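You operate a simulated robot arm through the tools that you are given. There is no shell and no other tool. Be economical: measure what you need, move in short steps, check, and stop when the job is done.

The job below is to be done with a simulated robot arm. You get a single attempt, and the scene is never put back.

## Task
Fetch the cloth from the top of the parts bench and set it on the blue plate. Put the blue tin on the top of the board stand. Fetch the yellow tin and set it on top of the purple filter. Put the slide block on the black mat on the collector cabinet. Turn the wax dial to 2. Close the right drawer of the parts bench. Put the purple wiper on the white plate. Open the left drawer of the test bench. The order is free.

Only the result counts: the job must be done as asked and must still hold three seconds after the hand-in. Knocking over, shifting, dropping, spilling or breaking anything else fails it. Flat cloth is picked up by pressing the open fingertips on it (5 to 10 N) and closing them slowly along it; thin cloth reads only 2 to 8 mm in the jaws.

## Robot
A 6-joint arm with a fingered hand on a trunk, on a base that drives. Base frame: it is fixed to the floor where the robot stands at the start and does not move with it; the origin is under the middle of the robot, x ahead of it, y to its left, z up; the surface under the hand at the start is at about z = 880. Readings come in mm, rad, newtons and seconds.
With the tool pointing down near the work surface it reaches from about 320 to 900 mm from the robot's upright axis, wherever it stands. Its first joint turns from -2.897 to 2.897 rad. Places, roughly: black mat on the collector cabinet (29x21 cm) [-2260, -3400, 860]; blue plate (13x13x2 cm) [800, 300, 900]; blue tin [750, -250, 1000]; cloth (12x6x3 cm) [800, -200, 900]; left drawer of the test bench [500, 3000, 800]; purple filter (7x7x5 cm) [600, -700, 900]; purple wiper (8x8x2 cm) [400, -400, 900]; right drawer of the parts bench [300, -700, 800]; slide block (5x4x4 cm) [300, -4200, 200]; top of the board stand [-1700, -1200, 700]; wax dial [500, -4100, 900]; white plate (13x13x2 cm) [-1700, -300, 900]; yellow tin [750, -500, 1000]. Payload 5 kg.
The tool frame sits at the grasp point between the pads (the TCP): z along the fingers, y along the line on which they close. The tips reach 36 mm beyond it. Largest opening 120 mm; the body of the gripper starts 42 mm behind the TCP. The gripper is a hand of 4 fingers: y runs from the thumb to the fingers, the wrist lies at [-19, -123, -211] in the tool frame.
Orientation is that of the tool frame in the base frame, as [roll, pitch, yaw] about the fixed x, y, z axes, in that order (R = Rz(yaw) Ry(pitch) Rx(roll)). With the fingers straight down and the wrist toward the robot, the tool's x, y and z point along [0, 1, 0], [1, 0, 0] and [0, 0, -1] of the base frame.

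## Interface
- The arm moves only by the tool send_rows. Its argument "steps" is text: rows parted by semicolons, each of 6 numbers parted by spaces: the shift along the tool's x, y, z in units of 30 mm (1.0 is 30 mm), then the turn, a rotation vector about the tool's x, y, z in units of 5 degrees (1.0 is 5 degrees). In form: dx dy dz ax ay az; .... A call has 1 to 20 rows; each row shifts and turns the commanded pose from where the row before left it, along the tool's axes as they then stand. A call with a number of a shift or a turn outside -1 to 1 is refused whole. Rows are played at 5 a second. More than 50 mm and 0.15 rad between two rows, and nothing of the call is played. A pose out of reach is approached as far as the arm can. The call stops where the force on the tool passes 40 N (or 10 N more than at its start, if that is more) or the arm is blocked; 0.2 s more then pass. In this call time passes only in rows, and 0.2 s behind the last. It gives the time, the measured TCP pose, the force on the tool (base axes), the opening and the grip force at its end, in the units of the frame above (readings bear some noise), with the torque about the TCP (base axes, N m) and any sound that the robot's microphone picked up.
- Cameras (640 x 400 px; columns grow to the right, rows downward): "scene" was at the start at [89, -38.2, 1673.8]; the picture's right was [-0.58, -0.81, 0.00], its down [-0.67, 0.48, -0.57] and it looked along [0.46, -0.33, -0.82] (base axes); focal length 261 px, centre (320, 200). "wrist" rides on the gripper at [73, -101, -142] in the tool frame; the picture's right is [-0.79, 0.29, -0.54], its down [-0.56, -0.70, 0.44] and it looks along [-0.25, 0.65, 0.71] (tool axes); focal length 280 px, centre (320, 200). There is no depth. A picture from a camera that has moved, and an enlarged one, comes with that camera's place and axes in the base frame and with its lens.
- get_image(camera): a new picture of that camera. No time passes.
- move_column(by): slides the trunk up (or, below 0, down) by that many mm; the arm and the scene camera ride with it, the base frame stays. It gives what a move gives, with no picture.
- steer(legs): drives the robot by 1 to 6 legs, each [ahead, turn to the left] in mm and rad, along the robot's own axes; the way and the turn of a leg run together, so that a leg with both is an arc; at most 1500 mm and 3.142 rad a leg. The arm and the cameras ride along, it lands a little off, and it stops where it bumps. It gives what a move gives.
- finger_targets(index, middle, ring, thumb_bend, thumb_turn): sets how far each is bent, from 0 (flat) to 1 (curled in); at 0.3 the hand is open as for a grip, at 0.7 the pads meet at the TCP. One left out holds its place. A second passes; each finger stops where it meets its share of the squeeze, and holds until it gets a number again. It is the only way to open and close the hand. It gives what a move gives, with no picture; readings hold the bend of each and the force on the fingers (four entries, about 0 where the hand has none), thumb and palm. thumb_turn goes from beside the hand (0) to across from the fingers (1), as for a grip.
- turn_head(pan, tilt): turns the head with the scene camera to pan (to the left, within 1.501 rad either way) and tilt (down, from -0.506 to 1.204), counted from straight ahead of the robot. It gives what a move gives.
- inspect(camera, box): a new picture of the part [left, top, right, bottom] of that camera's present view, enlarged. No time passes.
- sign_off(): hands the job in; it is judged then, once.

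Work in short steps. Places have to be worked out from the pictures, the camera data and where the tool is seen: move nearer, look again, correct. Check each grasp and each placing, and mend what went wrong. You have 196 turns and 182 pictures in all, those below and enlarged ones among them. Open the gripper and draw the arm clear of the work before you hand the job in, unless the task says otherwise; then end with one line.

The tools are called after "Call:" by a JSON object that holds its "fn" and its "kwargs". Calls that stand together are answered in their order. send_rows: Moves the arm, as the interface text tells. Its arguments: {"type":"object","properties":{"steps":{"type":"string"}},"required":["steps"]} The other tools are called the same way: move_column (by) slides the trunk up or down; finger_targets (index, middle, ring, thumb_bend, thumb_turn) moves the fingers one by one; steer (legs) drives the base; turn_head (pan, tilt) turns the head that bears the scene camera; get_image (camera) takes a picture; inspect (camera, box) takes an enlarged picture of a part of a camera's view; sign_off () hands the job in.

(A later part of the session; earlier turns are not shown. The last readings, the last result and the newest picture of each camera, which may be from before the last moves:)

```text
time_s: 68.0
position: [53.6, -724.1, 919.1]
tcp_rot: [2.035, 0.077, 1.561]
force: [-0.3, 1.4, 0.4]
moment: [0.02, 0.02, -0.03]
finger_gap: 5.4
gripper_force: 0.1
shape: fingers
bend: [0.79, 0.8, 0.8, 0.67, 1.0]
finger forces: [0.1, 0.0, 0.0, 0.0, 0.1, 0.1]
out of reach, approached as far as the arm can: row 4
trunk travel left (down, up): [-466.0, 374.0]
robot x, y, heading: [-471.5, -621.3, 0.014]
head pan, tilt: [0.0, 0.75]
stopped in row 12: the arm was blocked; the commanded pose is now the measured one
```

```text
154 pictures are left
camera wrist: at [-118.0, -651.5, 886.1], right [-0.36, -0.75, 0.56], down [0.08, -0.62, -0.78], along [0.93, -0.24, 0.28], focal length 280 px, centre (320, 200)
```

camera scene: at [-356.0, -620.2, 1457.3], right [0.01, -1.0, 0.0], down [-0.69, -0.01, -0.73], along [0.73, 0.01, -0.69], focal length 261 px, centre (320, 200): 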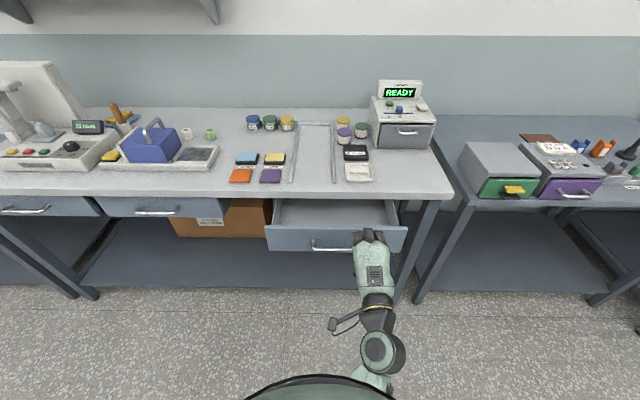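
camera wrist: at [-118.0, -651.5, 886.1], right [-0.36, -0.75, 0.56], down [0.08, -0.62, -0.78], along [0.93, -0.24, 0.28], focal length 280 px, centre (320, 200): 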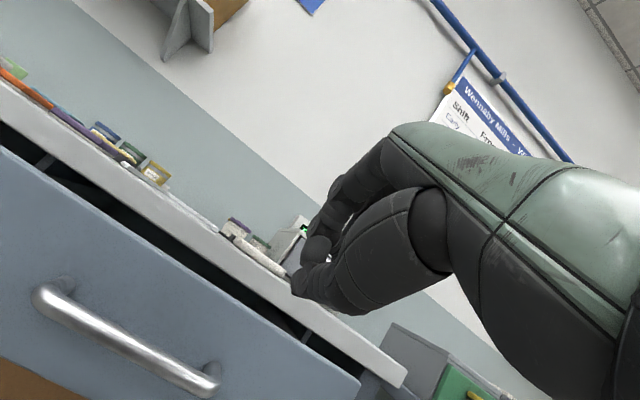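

The hand now points forward and down. Lower it in front of the drawer panel.

Call:
{"fn": "send_rows", "kwargs": {"steps": ".5 -.88 .45 0 0 0;.5 -.88 .45 0 0 0;.5 -.88 .45 0 0 0;.5 -.88 .45 0 0 0"}}

Call:
{"fn": "get_image", "kwargs": {"camera": "scene"}}

```text
time_s: 69.2
position: [93.0, -685.0, 843.9]
tcp_rot: [1.931, 0.106, 1.544]
force: [0.3, -0.5, -0.1]
moment: [-0.02, 0.03, -0.04]
finger_gap: 5.8
gripper_force: 0.1
shape: fingers
bend: [0.79, 0.8, 0.8, 0.66, 1.0]
finger forces: [0.0, 0.0, 0.0, 0.0, 0.1, 0.0]
trunk travel left (down, up): [-466.0, 374.0]
robot x, y, heading: [-475.6, -629.0, 0.017]
head pan, tilt: [0.0, 0.75]
stopped in row 4: the arm was blocked; the commanded pose is now the measured one
```

```text
153 pictures are left
camera scene: at [-354.3, -616.3, 1457.1], right [0.01, -1.0, 0.0], down [-0.69, -0.01, -0.73], along [0.73, 0.01, -0.69], focal length 261 px, centre (320, 200)
```

scene: 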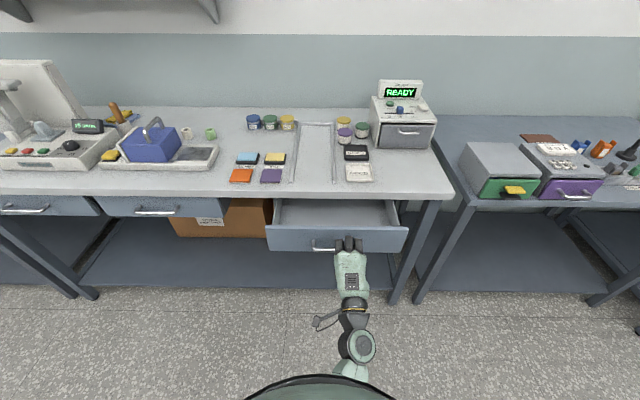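

Blocked by its own fold limit; I use the trunk for the height, then push along +x.

Call:
{"fn": "move_column", "kwargs": {"by": -30}}

Call:
{"fn": "send_rows", "kwargs": {"steps": "0 .35 .936 0 0 0;0 .35 .936 0 0 0;0 .35 .936 0 0 0;0 .35 .936 0 0 0"}}

Call:
{"fn": "get_image", "kwargs": {"camera": "scene"}}

```text
time_s: 70.0
position: [94.7, -686.1, 808.6]
tcp_rot: [1.938, 0.104, 1.547]
force: [-0.3, -0.3, -0.2]
moment: [-0.01, 0.0, -0.01]
finger_gap: 5.8
gripper_force: 0.1
shape: fingers
bend: [0.79, 0.8, 0.8, 0.66, 1.0]
finger forces: [0.1, 0.0, 0.0, 0.0, 0.1, 0.0]
trunk travel left (down, up): [-436.0, 404.0]
robot x, y, heading: [-478.2, -626.7, 0.016]
head pan, tilt: [0.0, 0.75]
```

```text
time_s: 71.0
position: [206.8, -687.5, 810.7]
tcp_rot: [1.936, 0.102, 1.547]
force: [-0.6, -0.2, -0.6]
moment: [0.0, 0.0, -0.01]
finger_gap: 7.1
gripper_force: 0.1
shape: fingers
bend: [0.79, 0.8, 0.8, 0.66, 1.0]
finger forces: [0.0, 0.1, 0.1, 0.0, 0.1, 0.0]
trunk travel left (down, up): [-436.0, 404.0]
robot x, y, heading: [-476.4, -627.5, 0.014]
head pan, tilt: [0.0, 0.75]
```

```text
152 pictures are left
camera scene: at [-361.2, -620.8, 1426.3], right [0.01, -1.0, 0.0], down [-0.68, -0.01, -0.73], along [0.73, 0.01, -0.68], focal length 261 px, centre (320, 200)
```

scene: 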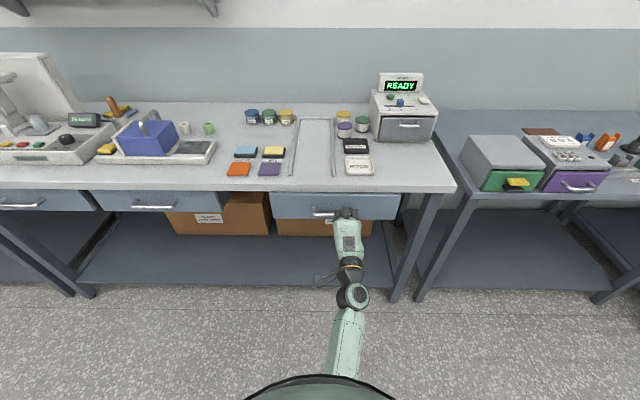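

It moved easily and is nearly closed. Continue until it stops.

Call:
{"fn": "send_rows", "kwargs": {"steps": "0 .2 .5 0 0 0;0 .2 .5 0 0 0;0 .2 .5 0 0 0;0 .2 .5 0 0 0;0 .2 .5 0 0 0"}}

Call:
{"fn": "inspect", "kwargs": {"camera": "scene", "box": [60, 150, 460, 300]}}

```text
time_s: 71.8
position: [247.3, -689.7, 811.4]
tcp_rot: [1.93, 0.099, 1.549]
force: [-26.7, 0.7, 3.5]
moment: [-0.01, 0.65, -0.12]
finger_gap: 7.4
gripper_force: 17.4
shape: fingers
bend: [0.79, 0.8, 0.8, 0.67, 1.0]
finger forces: [0.0, 0.0, 0.1, 0.0, 34.9, 0.0]
trunk travel left (down, up): [-436.0, 404.0]
robot x, y, heading: [-480.7, -627.3, 0.013]
head pan, tilt: [0.0, 0.75]
stopped in row 4: the force on the tool passed its limit at 59 N (the readings are from after the stop); the commanded pose is now the measured one
```

```text
1.60 times, centred on (260, 225) of scene
camera zoom: at [-364.2, -620.8, 1426.6], right [0.01, -1.0, 0.0], down [-0.68, -0.01, -0.73], along [0.73, 0.01, -0.68], focal length 418 px, centre (416, 160)
```

zoom: 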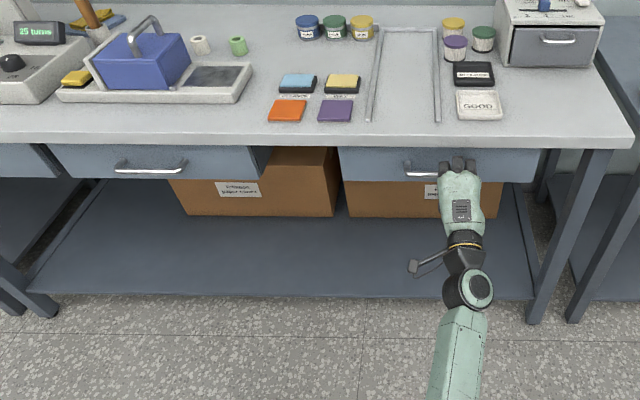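

The drawer is shut. Back off, raise, and restore the tool-down orientation.

Call:
{"fn": "send_rows", "kwargs": {"steps": "0 -.35 -.936 0 0 0;0 -.35 -.936 0 0 0;0 -.35 -.936 0 0 0;0 -.35 -.936 0 0 0"}}

Call:
{"fn": "move_column", "kwargs": {"by": 280}}

Call:
{"fn": "send_rows", "kwargs": {"steps": "0 0 0 1 0 0;0 0 0 1 0 0;0 0 0 1 0 0;0 0 0 1 0 0;0 0 0 1 0 0;0 0 0 1 0 0;0 0 0 1 0 0;0 0 0 1 0 0;0 0 0 1 0 0;0 0 0 1 0 0;0 0 0 1 0 0;0 0 0 1 0 0;0 0 0 1 0 0"}}

```text
time_s: 72.8
position: [130.8, -686.0, 814.6]
tcp_rot: [1.933, 0.1, 1.551]
force: [-0.2, -0.3, 0.4]
moment: [0.02, 0.0, -0.02]
finger_gap: 7.2
gripper_force: 0.1
shape: fingers
bend: [0.79, 0.8, 0.8, 0.66, 1.0]
finger forces: [0.1, 0.0, 0.0, 0.0, 0.0, 0.0]
trunk travel left (down, up): [-436.0, 404.0]
robot x, y, heading: [-468.4, -624.9, 0.012]
head pan, tilt: [0.0, 0.75]
```

```text
time_s: 75.6
position: [130.6, -686.4, 1095.0]
tcp_rot: [1.936, 0.1, 1.551]
force: [-0.3, 0.1, -0.6]
moment: [-0.02, 0.0, 0.03]
finger_gap: 7.2
gripper_force: 0.1
shape: fingers
bend: [0.79, 0.8, 0.8, 0.66, 1.0]
finger forces: [0.0, 0.0, 0.0, 0.0, 0.1, 0.0]
trunk travel left (down, up): [-716.0, 124.0]
robot x, y, heading: [-474.8, -629.3, 0.014]
head pan, tilt: [0.0, 0.75]
```

```text
time_s: 78.4
position: [132.5, -686.4, 1094.3]
tcp_rot: [3.07, 0.1, 1.55]
force: [-0.3, -0.7, 0.1]
moment: [-0.03, 0.0, 0.0]
finger_gap: 7.4
gripper_force: 0.1
shape: fingers
bend: [0.79, 0.8, 0.8, 0.66, 1.0]
finger forces: [0.0, 0.0, 0.0, 0.0, 0.0, 0.1]
trunk travel left (down, up): [-716.0, 124.0]
robot x, y, heading: [-477.5, -625.4, 0.011]
head pan, tilt: [0.0, 0.75]
```

Fix the small tilt errors, open the hand and drive up to the bench opposite the tins.

Call:
{"fn": "send_rows", "kwargs": {"steps": "0 0 0 .41 .57 -.12;0 0 0 .41 .57 -.12"}}

Call:
{"fn": "finger_targets", "kwargs": {"index": 0.3, "middle": 0.3, "ring": 0.3, "thumb_bend": 0.3, "thumb_turn": 1}}

Call:
{"fn": "steer", "kwargs": {"legs": [[0, 0.366], [478, 0], [0, -0.377]]}}

Call:
{"fn": "turn_head", "kwargs": {"pan": 0, "tilt": 0.85}}

Call:
{"fn": "get_image", "kwargs": {"camera": "scene"}}

Call:
{"fn": "get_image", "kwargs": {"camera": "wrist"}}

```text
time_s: 79.0
position: [131.3, -685.3, 1093.5]
tcp_rot: [-3.14, -0.001, 1.576]
force: [0.2, 0.3, 0.0]
moment: [0.01, 0.0, -0.04]
finger_gap: 7.4
gripper_force: 0.1
shape: fingers
bend: [0.79, 0.8, 0.8, 0.66, 1.0]
finger forces: [0.0, 0.1, 0.0, 0.0, 0.1, 0.0]
trunk travel left (down, up): [-716.0, 124.0]
robot x, y, heading: [-476.2, -630.8, 0.014]
head pan, tilt: [0.0, 0.75]
```

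```text
time_s: 80.0
position: [132.0, -686.0, 1093.9]
tcp_rot: [3.141, 0.001, 1.575]
force: [0.3, 0.0, -0.1]
moment: [0.0, -0.02, 0.02]
finger_gap: 122.9
gripper_force: 0.0
shape: fingers
bend: [0.3, 0.3, 0.3, 0.3, 0.98]
finger forces: [0.0, 0.0, 0.0, 0.0, 0.0, 0.1]
trunk travel left (down, up): [-716.0, 124.0]
robot x, y, heading: [-475.8, -625.4, 0.016]
head pan, tilt: [0.0, 0.75]
```

```text
time_s: 85.8
position: [579.2, -515.3, 1094.4]
tcp_rot: [3.141, 0.001, 1.558]
force: [0.6, -0.6, 0.2]
moment: [-0.03, 0.0, 0.0]
finger_gap: 123.1
gripper_force: 0.1
shape: fingers
bend: [0.3, 0.3, 0.3, 0.3, 0.98]
finger forces: [0.0, 0.1, 0.0, 0.0, 0.0, 0.0]
trunk travel left (down, up): [-716.0, 124.0]
robot x, y, heading: [-25.0, -447.0, -0.002]
head pan, tilt: [0.0, 0.75]
```

```text
time_s: 86.4
position: [579.4, -514.8, 1095.3]
tcp_rot: [3.141, -0.001, 1.559]
force: [0.1, 0.2, -0.5]
moment: [0.03, 0.04, 0.02]
finger_gap: 122.8
gripper_force: 0.0
shape: fingers
bend: [0.3, 0.3, 0.3, 0.3, 0.98]
finger forces: [0.1, 0.0, 0.1, 0.1, 0.0, 0.1]
trunk travel left (down, up): [-716.0, 124.0]
robot x, y, heading: [-26.7, -445.5, -0.0]
head pan, tilt: [0.0, 0.85]
```

```text
150 pictures are left
camera scene: at [82.2, -441.9, 1698.4], right [0.0, -1.0, 0.0], down [-0.75, 0.0, -0.66], along [0.66, 0.0, -0.75], focal length 261 px, centre (320, 200)
```

scene: 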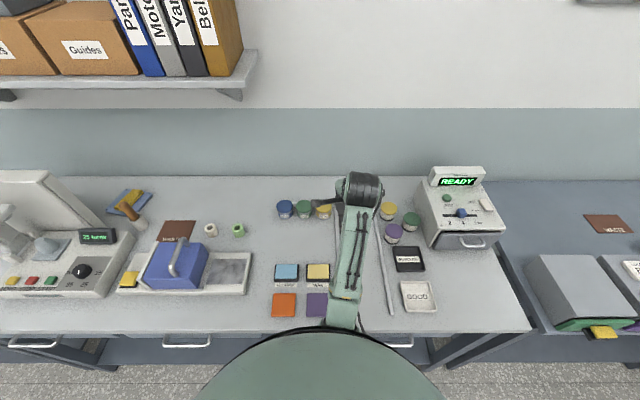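

```text
149 pictures are left
camera wrist: at [478.9, -440.9, 1235.5], right [0.28, -0.79, 0.54], down [-0.71, -0.55, -0.44], along [0.65, -0.26, -0.71], focal length 280 px, centre (320, 200)
```

wrist: 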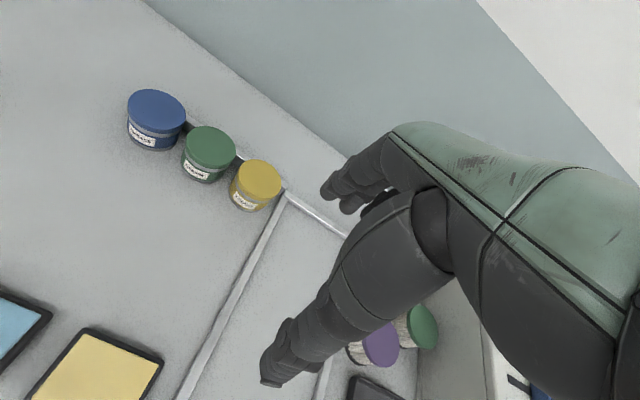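

Yellow tin about (707, -458). Move above it and look again.

Call:
{"fn": "send_rows", "kwargs": {"steps": ".38 .86 .3 0 0 0;.38 .86 .3 0 0 0;.38 .86 .3 0 0 0;.38 .86 .3 0 0 0;.38 .86 .3 0 0 0"}}

Call:
{"fn": "get_image", "kwargs": {"camera": "wrist"}}

Call:
{"fn": "inspect", "kwargs": {"camera": "scene", "box": [250, 160, 450, 285]}}

```text
time_s: 87.6
position: [710.8, -456.8, 1048.2]
tcp_rot: [-3.141, 0.002, 1.559]
force: [1.2, -0.2, 0.0]
moment: [0.03, -0.01, -0.04]
finger_gap: 123.2
gripper_force: 0.1
shape: fingers
bend: [0.3, 0.3, 0.3, 0.3, 0.98]
finger forces: [0.1, 0.0, 0.1, 0.1, 0.0, 0.0]
trunk travel left (down, up): [-716.0, 124.0]
robot x, y, heading: [-26.3, -445.7, 0.001]
head pan, tilt: [0.0, 0.85]
```

```text
148 pictures are left
camera wrist: at [610.7, -382.9, 1189.7], right [0.28, -0.79, 0.54], down [-0.71, -0.55, -0.44], along [0.65, -0.26, -0.71], focal length 280 px, centre (320, 200)
```

wrist: 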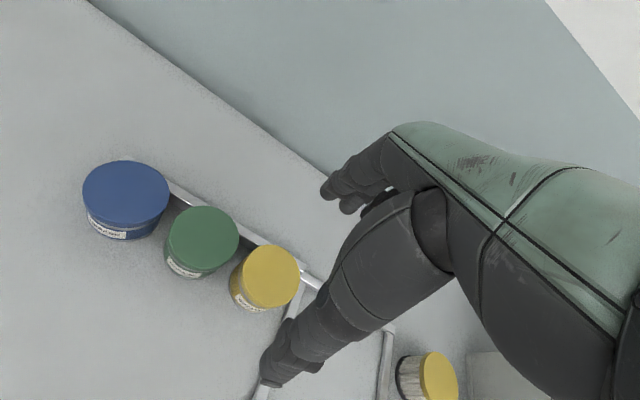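

```text
3.20 times, centred on (350, 222) of scene
camera zoom: at [83.4, -441.2, 1698.3], right [0.0, -1.0, 0.0], down [-0.75, 0.0, -0.66], along [0.66, 0.0, -0.75], focal length 837 px, centre (224, 128)
```

zoom: 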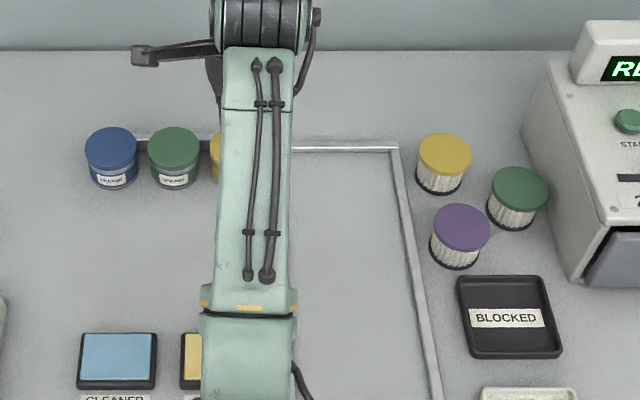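

Triangulated: yellow tin lid at (725, -459, 929), diameter ≈65. I go down to TCP z≈930 so the tips stay above the low rail.

Call:
{"fn": "send_rows", "kwargs": {"steps": "-.01 .09 .78 0 0 0;-.01 .09 .78 0 0 0;-.01 .09 .78 0 0 0;-.01 .09 .78 0 0 0;-.01 .09 .78 0 0 0"}}

Call:
{"fn": "get_image", "kwargs": {"camera": "wrist"}}

```text
time_s: 88.8
position: [722.8, -461.3, 931.7]
tcp_rot: [3.139, 0.002, 1.558]
force: [0.5, -0.8, -0.3]
moment: [-0.02, -0.01, 0.03]
finger_gap: 123.2
gripper_force: 0.1
shape: fingers
bend: [0.3, 0.3, 0.3, 0.3, 0.98]
finger forces: [0.1, 0.1, 0.0, 0.0, 0.0, 0.0]
trunk travel left (down, up): [-716.0, 124.0]
robot x, y, heading: [-26.6, -446.3, -0.004]
head pan, tilt: [0.0, 0.85]
```

```text
146 pictures are left
camera wrist: at [623.1, -387.4, 1073.7], right [0.28, -0.79, 0.54], down [-0.71, -0.55, -0.44], along [0.65, -0.26, -0.71], focal length 280 px, centre (320, 200)
```

wrist: 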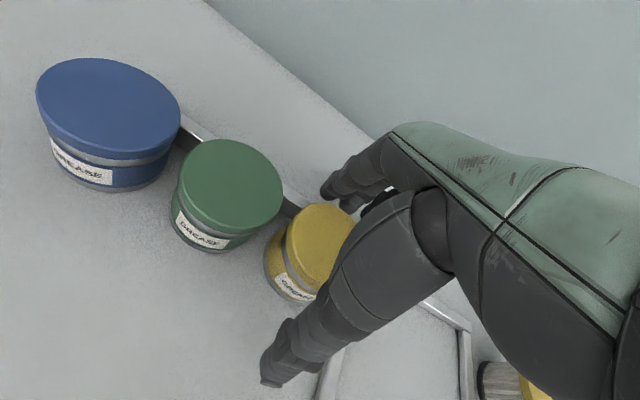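

Aligned. Close gently on the tin.

Call:
{"fn": "finger_targets", "kwargs": {"index": 0.5, "middle": 0.5, "ring": 0.5, "thumb_bend": 0.5}}

Call:
{"fn": "finger_targets", "kwargs": {"index": 0.58, "middle": 0.58, "ring": 0.58, "thumb_bend": 0.58}}

Call:
{"fn": "get_image", "kwargs": {"camera": "wrist"}}

```text
time_s: 89.8
position: [726.5, -460.7, 935.6]
tcp_rot: [3.133, 0.002, 1.558]
force: [24.6, -0.8, 16.9]
moment: [-0.47, -1.58, 0.26]
finger_gap: 78.0
gripper_force: 16.4
shape: fingers
bend: [0.41, 0.43, 0.44, 0.5, 1.0]
finger forces: [9.5, 9.9, 13.3, 0.0, 0.0, 0.0]
trunk travel left (down, up): [-716.0, 124.0]
robot x, y, heading: [-27.1, -443.9, 0.0]
head pan, tilt: [0.0, 0.85]
```

```text
time_s: 90.8
position: [726.0, -461.6, 934.4]
tcp_rot: [3.132, 0.002, 1.558]
force: [19.0, 0.5, 18.1]
moment: [-0.53, -1.47, 0.31]
finger_gap: 70.7
gripper_force: 16.2
shape: fingers
bend: [0.4, 0.42, 0.43, 0.56, 1.0]
finger forces: [8.2, 7.7, 14.3, 0.1, 1.9, 0.0]
trunk travel left (down, up): [-716.0, 124.0]
robot x, y, heading: [-27.3, -444.5, -0.002]
head pan, tilt: [0.0, 0.85]
```

```text
145 pictures are left
camera wrist: at [624.0, -387.1, 1075.4], right [0.27, -0.79, 0.55], down [-0.7, -0.55, -0.45], along [0.66, -0.26, -0.71], focal length 280 px, centre (320, 200)
```

wrist: 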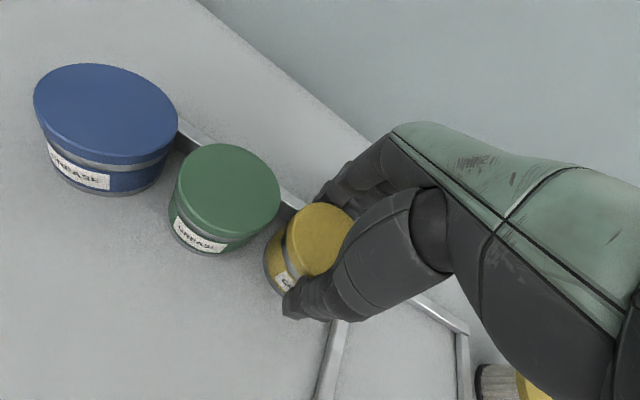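

The fingers seem to press on the fixed rail behind the tin. Open the fingers, raise about 14 mm, and close again.

Call:
{"fn": "finger_targets", "kwargs": {"index": 0.3, "middle": 0.3, "ring": 0.3, "thumb_bend": 0.42}}

Call:
{"fn": "send_rows", "kwargs": {"steps": "0 0 -.25 0 0 0;0 0 -.22 0 0 0"}}

Call:
{"fn": "finger_targets", "kwargs": {"index": 0.5, "middle": 0.5, "ring": 0.5, "thumb_bend": 0.5}}

Call:
{"fn": "get_image", "kwargs": {"camera": "wrist"}}

```text
time_s: 91.8
position: [723.1, -462.1, 930.9]
tcp_rot: [-3.14, 0.003, 1.559]
force: [-0.1, 0.2, -0.5]
moment: [-0.01, 0.0, 0.0]
finger_gap: 105.5
gripper_force: 0.1
shape: fingers
bend: [0.3, 0.3, 0.3, 0.42, 0.99]
finger forces: [0.1, 0.0, 0.0, 0.0, 0.0, 0.0]
trunk travel left (down, up): [-716.0, 124.0]
robot x, y, heading: [-26.4, -440.7, 0.001]
head pan, tilt: [0.0, 0.85]
```

```text
time_s: 92.4
position: [724.0, -462.1, 946.0]
tcp_rot: [-3.141, 0.002, 1.561]
force: [-0.1, 0.9, -0.9]
moment: [0.0, -0.02, -0.01]
finger_gap: 105.3
gripper_force: 0.0
shape: fingers
bend: [0.3, 0.3, 0.3, 0.42, 0.99]
finger forces: [0.1, 0.0, 0.1, 0.0, 0.0, 0.0]
trunk travel left (down, up): [-716.0, 124.0]
robot x, y, heading: [-28.4, -448.9, -0.002]
head pan, tilt: [0.0, 0.85]
```

```text
time_s: 93.4
position: [722.3, -462.3, 946.0]
tcp_rot: [3.141, 0.001, 1.559]
force: [-0.8, 0.0, 0.3]
moment: [0.01, 0.01, 0.02]
finger_gap: 65.2
gripper_force: 0.3
shape: fingers
bend: [0.5, 0.5, 0.5, 0.5, 1.0]
finger forces: [0.1, 0.0, 0.0, 0.0, 0.7, 0.0]
trunk travel left (down, up): [-716.0, 124.0]
robot x, y, heading: [-26.3, -444.1, 0.001]
head pan, tilt: [0.0, 0.85]
```

```text
144 pictures are left
camera wrist: at [622.1, -388.0, 1088.0], right [0.28, -0.79, 0.54], down [-0.71, -0.55, -0.44], along [0.65, -0.26, -0.71], focal length 280 px, centre (320, 200)
```

wrist: 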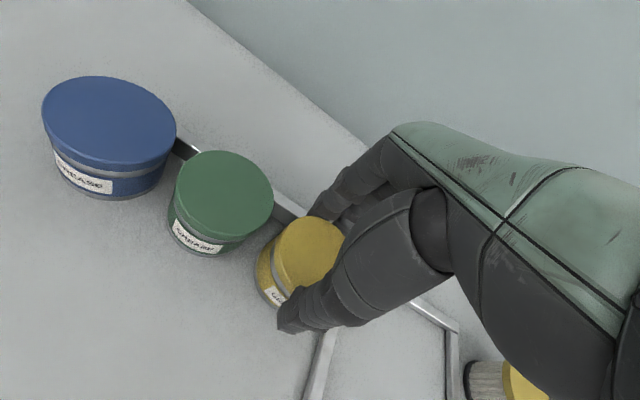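

Cleared the rail. Now squeeze.

Call:
{"fn": "finger_targets", "kwargs": {"index": 0.6, "middle": 0.6, "ring": 0.6, "thumb_bend": 0.6}}

Call:
{"fn": "send_rows", "kwargs": {"steps": "0 0 -.3 0 0 0;0 0 -.5 0 0 0"}}

Call:
{"fn": "get_image", "kwargs": {"camera": "wrist"}}

```text
time_s: 94.4
position: [722.2, -462.1, 946.2]
tcp_rot: [3.141, 0.003, 1.557]
force: [-0.2, 0.8, -1.2]
moment: [-0.03, 0.07, 0.0]
finger_gap: 60.4
gripper_force: 11.4
shape: fingers
bend: [0.53, 0.56, 0.6, 0.52, 1.0]
finger forces: [7.1, 4.0, 0.0, 0.0, 11.7, 0.1]
trunk travel left (down, up): [-716.0, 124.0]
robot x, y, heading: [-27.1, -446.4, -0.002]
head pan, tilt: [0.0, 0.85]
```

```text
time_s: 95.0
position: [722.0, -460.6, 970.7]
tcp_rot: [3.141, 0.002, 1.558]
force: [-0.8, -0.4, -1.5]
moment: [-0.02, 0.0, 0.01]
finger_gap: 60.6
gripper_force: 11.8
shape: fingers
bend: [0.53, 0.56, 0.6, 0.52, 1.0]
finger forces: [7.1, 4.2, 0.1, 0.1, 11.7, 0.1]
trunk travel left (down, up): [-716.0, 124.0]
robot x, y, heading: [-23.0, -445.9, -0.004]
head pan, tilt: [0.0, 0.85]
```

```text
143 pictures are left
camera wrist: at [622.4, -386.9, 1111.8], right [0.28, -0.79, 0.54], down [-0.71, -0.55, -0.44], along [0.65, -0.26, -0.71], focal length 280 px, centre (320, 200)
```

wrist: 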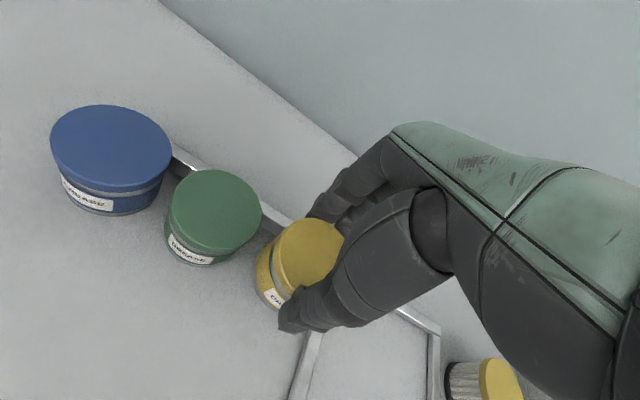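

The tin is lifted. The purple filter's lid triangulates to (610, -702, 934). I raise and carry the tin above it.

Call:
{"fn": "send_rows", "kwargs": {"steps": "0 0 -1 0 0 0;0 0 -1 0 0 0;0 0 -1 0 0 0;-.9 -.4 0 0 0 0;-.9 -.4 0 0 0 0;-.9 -.4 0 0 0 0;-.9 -.4 0 0 0 0;-.9 -.4 0 0 0 0;-.9 -.4 0 0 0 0;-.9 -.4 0 0 0 0;-.9 -.4 0 0 0 0;-.9 -.4 0 0 0 0"}}

Call:
{"fn": "turn_head", "kwargs": {"pan": -0.4, "tilt": 0.85}}

Call:
{"fn": "inspect", "kwargs": {"camera": "scene", "box": [220, 120, 420, 245]}}

Call:
{"fn": "get_image", "kwargs": {"camera": "wrist"}}

```text
time_s: 97.6
position: [612.4, -704.0, 1060.5]
tcp_rot: [3.141, 0.0, 1.559]
force: [0.6, -0.3, -0.7]
moment: [-0.01, -0.02, 0.03]
finger_gap: 60.4
gripper_force: 11.2
shape: fingers
bend: [0.53, 0.56, 0.6, 0.52, 1.0]
finger forces: [7.0, 4.2, 0.0, 0.0, 11.4, 0.1]
trunk travel left (down, up): [-716.0, 124.0]
robot x, y, heading: [-24.8, -445.2, -0.002]
head pan, tilt: [0.0, 0.85]
```

```text
time_s: 98.5
position: [613.1, -703.1, 1059.9]
tcp_rot: [-3.141, 0.003, 1.559]
force: [0.1, 0.1, -1.6]
moment: [0.01, -0.01, -0.02]
finger_gap: 60.3
gripper_force: 10.6
shape: fingers
bend: [0.53, 0.56, 0.6, 0.52, 1.0]
finger forces: [7.1, 4.1, 0.0, 0.0, 11.5, 0.0]
trunk travel left (down, up): [-716.0, 124.0]
robot x, y, heading: [-26.8, -442.2, -0.002]
head pan, tilt: [-0.4, 0.85]
```

```text
3.20 times, centred on (320, 182) of scene
camera zoom: at [76.3, -472.0, 1698.4], right [-0.39, -0.92, 0.0], down [-0.69, 0.29, -0.66], along [0.61, -0.26, -0.75], focal length 837 px, centre (320, 256)
```

zoom: 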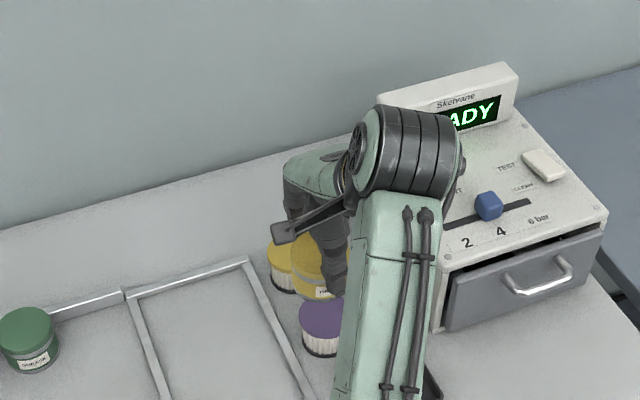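

```text
141 pictures are left
camera wrist: at [512.5, -629.0, 1201.5], right [0.28, -0.79, 0.54], down [-0.71, -0.55, -0.44], along [0.65, -0.26, -0.71], focal length 280 px, centre (320, 200)
```

wrist: 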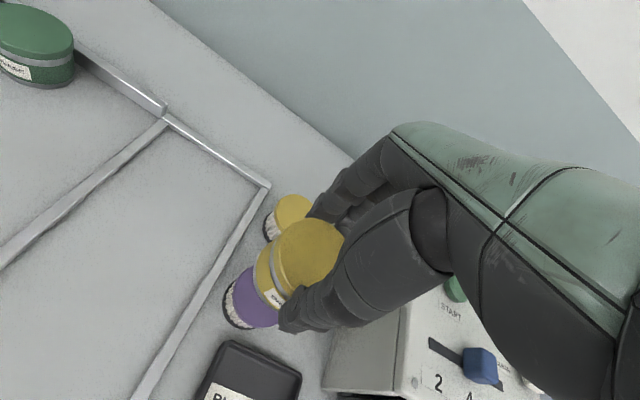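

Check the alignment with an enlarged wrist view.

Call:
{"fn": "inspect", "kwargs": {"camera": "wrist", "box": [200, 180, 360, 350]}}

```text
2.35 times, centred on (280, 265) of wrist
camera zoom: at [512.5, -629.0, 1201.5], right [0.28, -0.79, 0.54], down [-0.71, -0.55, -0.44], along [0.65, -0.26, -0.71], focal length 660 px, centre (414, 47)
```

zoom: 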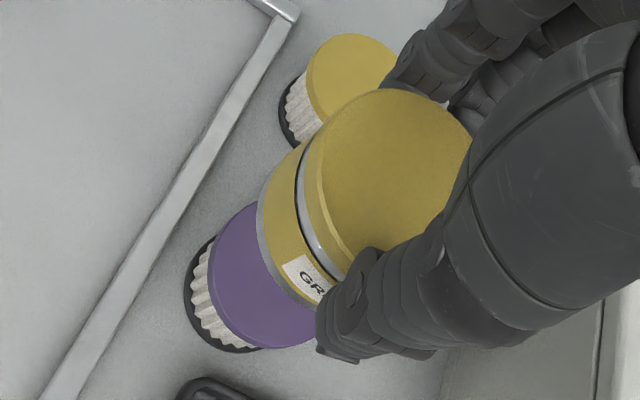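

Shift the tin 11 mm in −y, then lower to just above the filter.

Call:
{"fn": "send_rows", "kwargs": {"steps": "-.38 -.03 0 0 0 0;0 0 .8 0 0 0;0 0 .8 0 0 0"}}

Call:
{"fn": "inspect", "kwargs": {"camera": "wrist", "box": [200, 180, 360, 350]}}

Call:
{"fn": "inspect", "kwargs": {"camera": "scene", "box": [270, 150, 390, 240]}}

```text
time_s: 99.3
position: [613.0, -712.8, 1012.9]
tcp_rot: [-3.142, 0.003, 1.557]
force: [-0.2, 0.3, -1.1]
moment: [-0.01, -0.01, 0.02]
finger_gap: 60.4
gripper_force: 11.4
shape: fingers
bend: [0.53, 0.56, 0.6, 0.52, 1.0]
finger forces: [7.1, 4.3, 0.1, 0.0, 11.4, 0.0]
trunk travel left (down, up): [-716.0, 124.0]
robot x, y, heading: [-24.6, -444.6, 0.002]
head pan, tilt: [-0.4, 0.85]
```

```text
2.35 times, centred on (280, 265) of wrist
camera zoom: at [512.4, -640.1, 1154.6], right [0.28, -0.79, 0.54], down [-0.71, -0.55, -0.44], along [0.65, -0.26, -0.71], focal length 660 px, centre (414, 47)
```

zoom: 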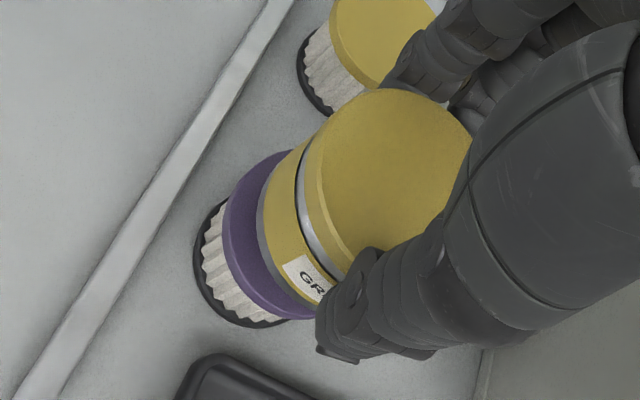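

```text
4.44 times, centred on (330, 195) of scene
camera zoom: at [76.4, -472.4, 1698.4], right [-0.39, -0.92, 0.0], down [-0.69, 0.29, -0.66], along [0.61, -0.26, -0.75], focal length 1162 px, centre (276, 222)
```

zoom: 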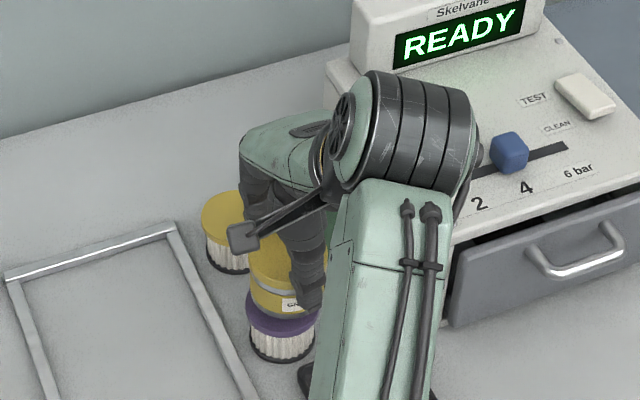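

Well aligned. Lower in small steps until contact.

Call:
{"fn": "send_rows", "kwargs": {"steps": "0 0 .2 0 0 0;0 0 .1 0 0 0;0 0 .07 0 0 0"}}

Call:
{"fn": "send_rows", "kwargs": {"steps": "0 0 .07 0 0 0"}}

Call:
{"fn": "inspect", "kwargs": {"camera": "scene", "box": [270, 150, 390, 240]}}

```text
time_s: 100.1
position: [610.8, -713.8, 1001.4]
tcp_rot: [3.141, 0.0, 1.559]
force: [-0.7, -0.6, -1.2]
moment: [0.01, -0.01, 0.01]
finger_gap: 60.4
gripper_force: 11.8
shape: fingers
bend: [0.53, 0.56, 0.6, 0.52, 1.0]
finger forces: [7.2, 4.2, 0.0, 0.1, 11.4, 0.0]
trunk travel left (down, up): [-716.0, 124.0]
robot x, y, heading: [-27.4, -447.7, -0.009]
head pan, tilt: [-0.4, 0.85]
```

```text
time_s: 100.5
position: [610.3, -713.7, 998.5]
tcp_rot: [3.141, 0.0, 1.558]
force: [-0.9, -0.5, -1.5]
moment: [0.0, 0.03, -0.01]
finger_gap: 60.5
gripper_force: 11.5
shape: fingers
bend: [0.53, 0.56, 0.6, 0.52, 1.0]
finger forces: [7.1, 4.2, 0.1, 0.0, 11.4, 0.0]
trunk travel left (down, up): [-716.0, 124.0]
robot x, y, heading: [-22.9, -445.5, -0.001]
head pan, tilt: [-0.4, 0.85]
```

```text
4.44 times, centred on (330, 195) of scene
camera zoom: at [76.2, -472.3, 1698.4], right [-0.39, -0.92, 0.0], down [-0.69, 0.29, -0.66], along [0.61, -0.26, -0.75], focal length 1162 px, centre (276, 222)
```

zoom: 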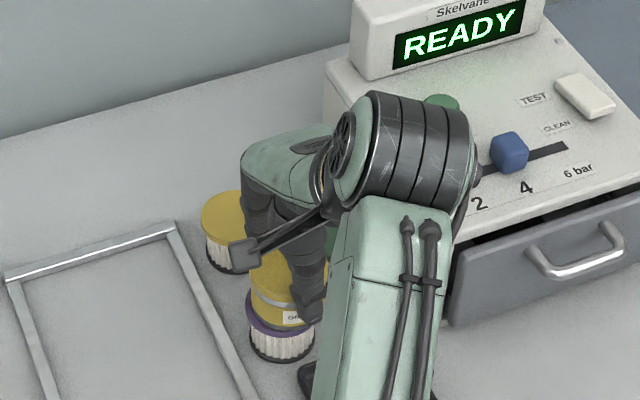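

Keep lowering in 2 mm steps; the tin seems a few mm above the lid.

Call:
{"fn": "send_rows", "kwargs": {"steps": "0 0 .07 0 0 0;0 0 .07 0 0 0"}}

Call:
{"fn": "send_rows", "kwargs": {"steps": "0 0 .07 0 0 0"}}

Call:
{"fn": "inspect", "kwargs": {"camera": "scene", "box": [270, 150, 390, 240]}}

```text
time_s: 101.1
position: [610.5, -714.5, 996.1]
tcp_rot: [3.141, 0.004, 1.56]
force: [0.0, 0.0, 2.2]
moment: [-0.04, 0.02, 0.0]
finger_gap: 60.6
gripper_force: 11.1
shape: fingers
bend: [0.53, 0.56, 0.6, 0.52, 1.0]
finger forces: [7.4, 4.2, 0.1, 0.0, 11.4, 0.0]
trunk travel left (down, up): [-716.0, 124.0]
robot x, y, heading: [-29.6, -445.4, -0.0]
head pan, tilt: [-0.4, 0.85]
```

```text
time_s: 101.5
position: [610.7, -713.9, 996.1]
tcp_rot: [3.136, 0.005, 1.558]
force: [1.1, 0.1, 12.3]
moment: [-0.09, 0.06, -0.02]
finger_gap: 60.1
gripper_force: 12.1
shape: fingers
bend: [0.53, 0.57, 0.6, 0.52, 1.0]
finger forces: [7.7, 4.4, 0.1, 0.0, 11.7, 0.2]
trunk travel left (down, up): [-716.0, 124.0]
robot x, y, heading: [-23.3, -445.0, -0.003]
head pan, tilt: [-0.4, 0.85]
```

```text
4.44 times, centred on (330, 195) of scene
camera zoom: at [74.2, -471.2, 1698.7], right [-0.39, -0.92, 0.0], down [-0.69, 0.29, -0.66], along [0.61, -0.26, -0.75], focal length 1162 px, centre (276, 222)
```

zoom: 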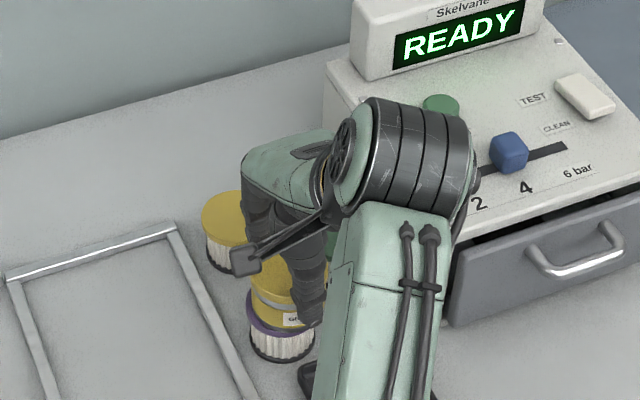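

Seated. Relieve 2 mm and open the hand, then rise.

Call:
{"fn": "send_rows", "kwargs": {"steps": "0 0 -.08 0 0 0"}}

Call:
{"fn": "finger_targets", "kwargs": {"index": 0.4, "middle": 0.4, "ring": 0.4, "thumb_bend": 0.38}}

Call:
{"fn": "send_rows", "kwargs": {"steps": "0 0 -.5 0 0 0;0 0 -1 0 0 0;0 0 -1 0 0 0;0 0 -1 0 0 0"}}

Call:
{"fn": "get_image", "kwargs": {"camera": "wrist"}}

Call:
{"fn": "inspect", "kwargs": {"camera": "scene", "box": [220, 120, 420, 245]}}

```text
time_s: 101.9
position: [610.5, -714.2, 994.4]
tcp_rot: [3.14, 0.002, 1.558]
force: [2.1, -0.4, 7.2]
moment: [-0.01, -0.01, -0.02]
finger_gap: 60.0
gripper_force: 12.2
shape: fingers
bend: [0.53, 0.57, 0.6, 0.52, 1.0]
finger forces: [7.9, 4.7, 0.0, 0.0, 11.5, 0.0]
trunk travel left (down, up): [-716.0, 124.0]
robot x, y, heading: [-26.0, -443.7, -0.003]
head pan, tilt: [-0.4, 0.85]
```

```text
time_s: 102.9
position: [610.4, -714.6, 995.4]
tcp_rot: [-3.141, 0.001, 1.558]
force: [-0.3, 0.1, -0.6]
moment: [0.0, 0.03, 0.0]
finger_gap: 96.5
gripper_force: 0.1
shape: fingers
bend: [0.4, 0.4, 0.4, 0.38, 0.99]
finger forces: [0.0, 0.0, 0.0, 0.1, 0.1, 0.0]
trunk travel left (down, up): [-716.0, 124.0]
robot x, y, heading: [-28.4, -444.7, -0.001]
head pan, tilt: [-0.4, 0.85]
```

```text
time_s: 103.9
position: [610.7, -715.0, 1100.3]
tcp_rot: [3.141, 0.001, 1.559]
force: [-0.4, -0.1, 0.3]
moment: [0.01, 0.01, -0.02]
finger_gap: 96.9
gripper_force: 0.1
shape: fingers
bend: [0.4, 0.4, 0.4, 0.38, 0.99]
finger forces: [0.1, 0.1, 0.0, 0.0, 0.0, 0.0]
trunk travel left (down, up): [-716.0, 124.0]
robot x, y, heading: [-23.8, -446.5, 0.001]
head pan, tilt: [-0.4, 0.85]
```

```text
135 pictures are left
camera wrist: at [511.0, -640.6, 1240.4], right [0.28, -0.79, 0.54], down [-0.71, -0.55, -0.44], along [0.65, -0.26, -0.71], focal length 280 px, centre (320, 200)
```

wrist: 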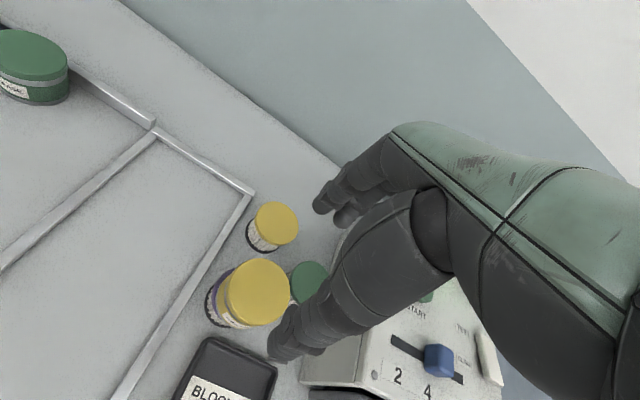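

```text
3.20 times, centred on (320, 182) of scene
camera zoom: at [76.0, -472.2, 1698.3], right [-0.39, -0.92, 0.0], down [-0.69, 0.29, -0.66], along [0.61, -0.26, -0.75], focal length 837 px, centre (320, 256)
```

zoom: 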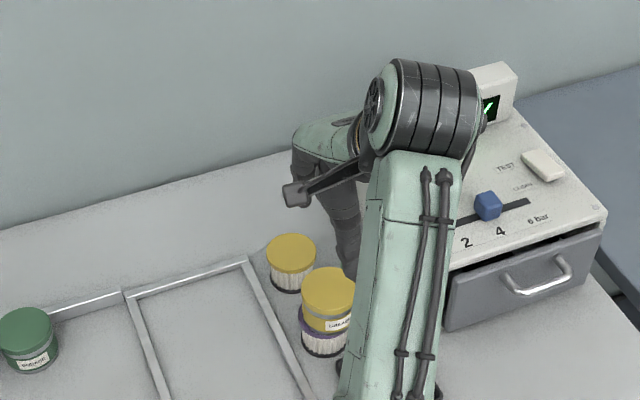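

The yellow tin stands on the purple filter. Now go to the blue tin.

Call:
{"fn": "send_rows", "kwargs": {"steps": ".95 .27 0 0 0 0;.95 .27 0 0 0 0;.95 .27 0 0 0 0;.95 .27 0 0 0 0;.95 .27 0 0 0 0;.95 .27 0 0 0 0;.95 .27 0 0 0 0;.95 .27 0 0 0 0;.95 .27 0 0 0 0;.95 .27 0 0 0 0;.95 .27 0 0 0 0;.95 .27 .5 0 0 0;.95 .27 .6 0 0 0;.95 .27 .6 0 0 0"}}

Call:
{"fn": "finger_targets", "kwargs": {"index": 0.3, "middle": 0.3, "ring": 0.3, "thumb_bend": 0.3}}

Call:
{"fn": "inspect", "kwargs": {"camera": "wrist", "box": [160, 180, 340, 360]}}

```text
time_s: 106.9
position: [727.2, -313.4, 1046.0]
tcp_rot: [3.14, 0.001, 1.558]
force: [-0.8, 0.2, -1.3]
moment: [0.03, 0.04, 0.01]
finger_gap: 96.7
gripper_force: 0.0
shape: fingers
bend: [0.4, 0.4, 0.4, 0.38, 0.99]
finger forces: [0.0, 0.0, 0.0, 0.0, 0.1, 0.1]
trunk travel left (down, up): [-716.0, 124.0]
robot x, y, heading: [-24.6, -443.5, -0.005]
head pan, tilt: [-0.4, 0.85]
```

```text
time_s: 107.9
position: [727.4, -315.5, 1046.4]
tcp_rot: [3.14, 0.002, 1.558]
force: [-0.4, 0.0, -0.6]
moment: [-0.01, 0.05, 0.01]
finger_gap: 122.9
gripper_force: 0.2
shape: fingers
bend: [0.3, 0.3, 0.3, 0.3, 0.98]
finger forces: [0.0, 0.0, 0.0, 0.0, 0.1, 0.0]
trunk travel left (down, up): [-716.0, 124.0]
robot x, y, heading: [-33.1, -448.2, -0.002]
head pan, tilt: [-0.4, 0.85]
```

```text
2.22 times, centred on (250, 270) of wrist
camera zoom: at [627.1, -241.3, 1188.2], right [0.28, -0.79, 0.54], down [-0.71, -0.55, -0.44], along [0.65, -0.26, -0.71], focal length 623 px, centre (476, 44)
```

zoom: 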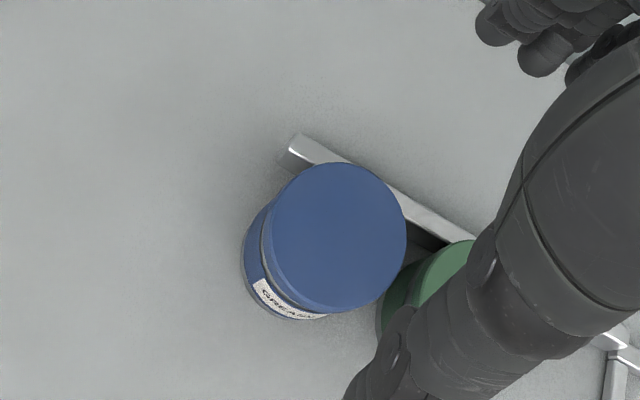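

Blue tin at (723, -308), diameter ≈70. Descend to z≈947 and close.

Call:
{"fn": "send_rows", "kwargs": {"steps": ".06 -.03 .83 0 0 0;.06 -.03 .83 0 0 0;.06 -.03 .83 0 0 0;.06 -.03 .83 0 0 0"}}

Call:
{"fn": "finger_targets", "kwargs": {"index": 0.46, "middle": 0.46, "ring": 0.46, "thumb_bend": 0.46}}

Call:
{"fn": "finger_targets", "kwargs": {"index": 0.59, "middle": 0.59, "ring": 0.59, "thumb_bend": 0.59}}

Call:
{"fn": "get_image", "kwargs": {"camera": "wrist"}}

```text
time_s: 108.9
position: [724.1, -307.5, 950.0]
tcp_rot: [-3.141, 0.0, 1.558]
force: [0.3, 0.8, 0.8]
moment: [0.03, 0.05, -0.04]
finger_gap: 123.1
gripper_force: 0.0
shape: fingers
bend: [0.3, 0.3, 0.3, 0.3, 0.98]
finger forces: [0.0, 0.0, 0.1, 0.0, 0.0, 0.0]
trunk travel left (down, up): [-716.0, 124.0]
robot x, y, heading: [-27.0, -446.4, -0.003]
head pan, tilt: [-0.4, 0.85]
```

```text
time_s: 109.9
position: [724.6, -308.0, 949.6]
tcp_rot: [-3.141, 0.002, 1.558]
force: [-1.2, 0.4, -0.3]
moment: [-0.01, 0.01, 0.04]
finger_gap: 76.9
gripper_force: 0.0
shape: fingers
bend: [0.46, 0.46, 0.46, 0.46, 0.99]
finger forces: [0.0, 0.0, 0.0, 0.0, 0.0, 0.1]
trunk travel left (down, up): [-716.0, 124.0]
robot x, y, heading: [-24.3, -445.9, -0.002]
head pan, tilt: [-0.4, 0.85]
```

```text
time_s: 110.9
position: [722.4, -308.2, 950.0]
tcp_rot: [-3.141, 0.001, 1.56]
force: [0.5, 0.7, -0.2]
moment: [0.03, 0.03, 0.0]
finger_gap: 61.0
gripper_force: 10.3
shape: fingers
bend: [0.53, 0.55, 0.59, 0.51, 1.0]
finger forces: [5.4, 5.0, 0.0, 0.1, 10.5, 0.0]
trunk travel left (down, up): [-716.0, 124.0]
robot x, y, heading: [-23.5, -439.8, -0.001]
head pan, tilt: [-0.4, 0.85]
```

```text
132 pictures are left
camera wrist: at [623.7, -234.4, 1091.6], right [0.28, -0.79, 0.54], down [-0.71, -0.55, -0.44], along [0.65, -0.26, -0.71], focal length 280 px, centre (320, 200)
```

wrist: 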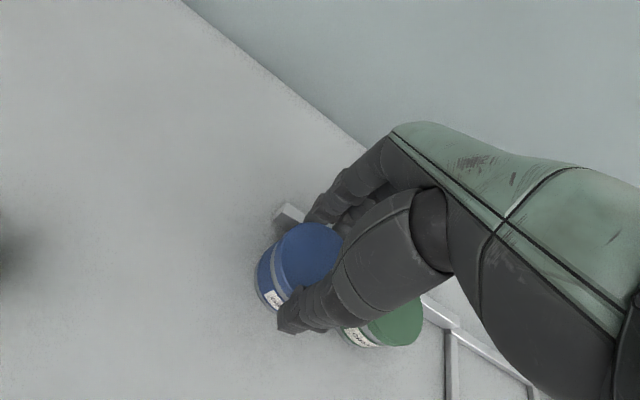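

Gripped. Squeeze slightly more for transport and lift.

Call:
{"fn": "finger_targets", "kwargs": {"index": 0.63, "middle": 0.63, "ring": 0.63, "thumb_bend": 0.62}}

Call:
{"fn": "send_rows", "kwargs": {"steps": "0 0 -.5 0 0 0;0 0 -1 0 0 0;0 0 -1 0 0 0;0 0 -1 0 0 0;0 0 -1 0 0 0;0 0 -1 0 0 0;0 -1 0 0 0 0;0 -1 0 0 0 0;0 -1 0 0 0 0;0 -1 0 0 0 0;0 -1 0 0 0 0;0 -1 0 0 0 0;0 -1 0 0 0 0;0 -1 0 0 0 0"}}

Call:
{"fn": "get_image", "kwargs": {"camera": "wrist"}}

```text
time_s: 111.9
position: [723.6, -308.5, 949.9]
tcp_rot: [3.142, 0.002, 1.559]
force: [0.3, 0.4, 0.6]
moment: [-0.03, 0.08, 0.03]
finger_gap: 59.7
gripper_force: 15.4
shape: fingers
bend: [0.55, 0.57, 0.63, 0.51, 1.0]
finger forces: [7.9, 7.1, 0.0, 0.0, 15.6, 0.0]
trunk travel left (down, up): [-716.0, 124.0]
robot x, y, heading: [-24.3, -446.0, 0.001]
head pan, tilt: [-0.4, 0.85]
```

```text
time_s: 114.9
position: [483.9, -306.2, 1114.6]
tcp_rot: [3.141, 0.002, 1.558]
force: [-0.1, 0.3, -2.2]
moment: [-0.03, -0.05, 0.01]
finger_gap: 59.4
gripper_force: 15.1
shape: fingers
bend: [0.55, 0.57, 0.63, 0.51, 1.0]
finger forces: [7.7, 7.2, 0.0, 0.1, 15.3, 0.1]
trunk travel left (down, up): [-716.0, 124.0]
robot x, y, heading: [-28.5, -443.7, 0.002]
head pan, tilt: [-0.4, 0.85]
```

```text
131 pictures are left
camera wrist: at [383.4, -231.8, 1255.9], right [0.28, -0.79, 0.54], down [-0.71, -0.55, -0.44], along [0.65, -0.26, -0.71], focal length 280 px, centre (320, 200)
```

wrist: 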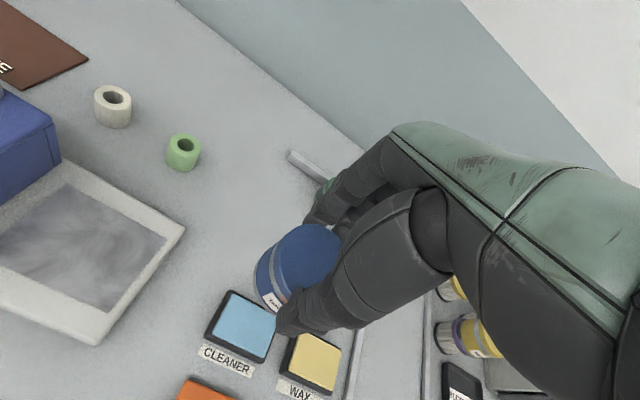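

Blue tin secured. Back off the bench, turn toward the board stand and look.

Call:
{"fn": "steer", "kwargs": {"legs": [[-200, 0], [0, -2.67]]}}

Call:
{"fn": "turn_head", "kwargs": {"pan": 0, "tilt": 0.4}}

Call:
{"fn": "get_image", "kwargs": {"camera": "scene"}}

```text
time_s: 123.9
position: [-593.7, -825.5, 1114.4]
tcp_rot: [3.141, 0.001, -1.045]
force: [-0.1, -1.1, -0.5]
moment: [0.01, 0.03, -0.02]
finger_gap: 59.2
gripper_force: 14.5
shape: fingers
bend: [0.55, 0.57, 0.63, 0.51, 1.0]
finger forces: [7.5, 6.9, 0.1, 0.0, 14.6, 0.0]
trunk travel left (down, up): [-716.0, 124.0]
robot x, y, heading: [-226.8, -443.8, -2.607]
head pan, tilt: [-0.4, 0.85]
```

```text
time_s: 124.8
position: [-594.5, -826.6, 1114.3]
tcp_rot: [-3.141, 0.001, -1.047]
force: [-0.1, 0.2, -1.2]
moment: [0.03, -0.05, 0.01]
finger_gap: 59.5
gripper_force: 14.6
shape: fingers
bend: [0.55, 0.57, 0.63, 0.51, 1.0]
finger forces: [7.6, 6.9, 0.0, 0.0, 14.6, 0.0]
trunk travel left (down, up): [-716.0, 124.0]
robot x, y, heading: [-227.1, -440.0, -2.607]
head pan, tilt: [0.0, 0.4]
```

```text
130 pictures are left
camera scene: at [-331.6, -503.5, 1737.4], right [-0.51, 0.86, 0.0], down [0.34, 0.2, -0.92], along [-0.79, -0.47, -0.39], focal length 261 px, centre (320, 200)
```

scene: 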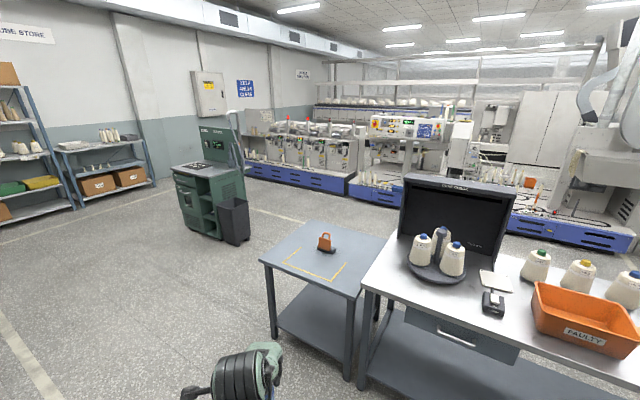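

I enlarge the stand and the other bench.

Call:
{"fn": "inspect", "kwargs": {"camera": "scene", "box": [250, 200, 450, 325]}}

Call:
{"fn": "inspect", "kwargs": {"camera": "scene", "box": [390, 160, 640, 360]}}

```text
3.20 times, centred on (350, 262) of scene
camera zoom: at [-331.6, -503.5, 1737.4], right [-0.51, 0.86, 0.0], down [0.34, 0.2, -0.92], along [-0.79, -0.47, -0.39], focal length 837 px, centre (224, 0)
```

zoom: 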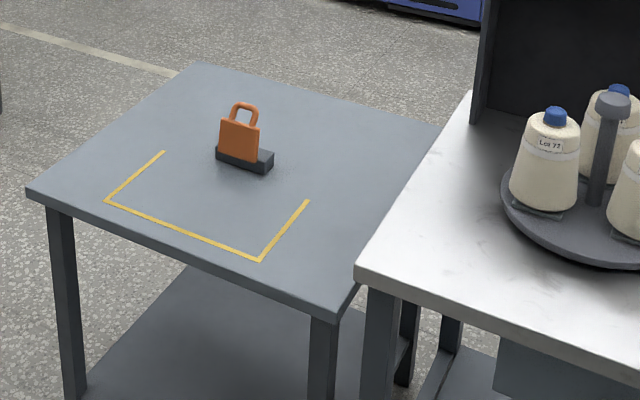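

```text
2.00 times, centred on (515, 260) of scene
camera zoom: at [-331.6, -503.5, 1737.4], right [-0.51, 0.86, 0.0], down [0.34, 0.2, -0.92], along [-0.79, -0.47, -0.39], focal length 523 px, centre (-70, 80)
```

zoom: 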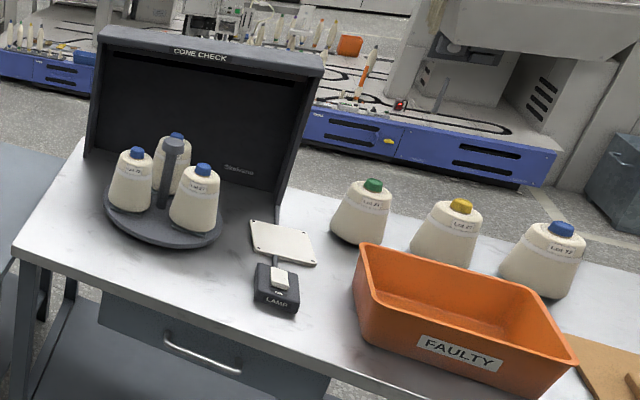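

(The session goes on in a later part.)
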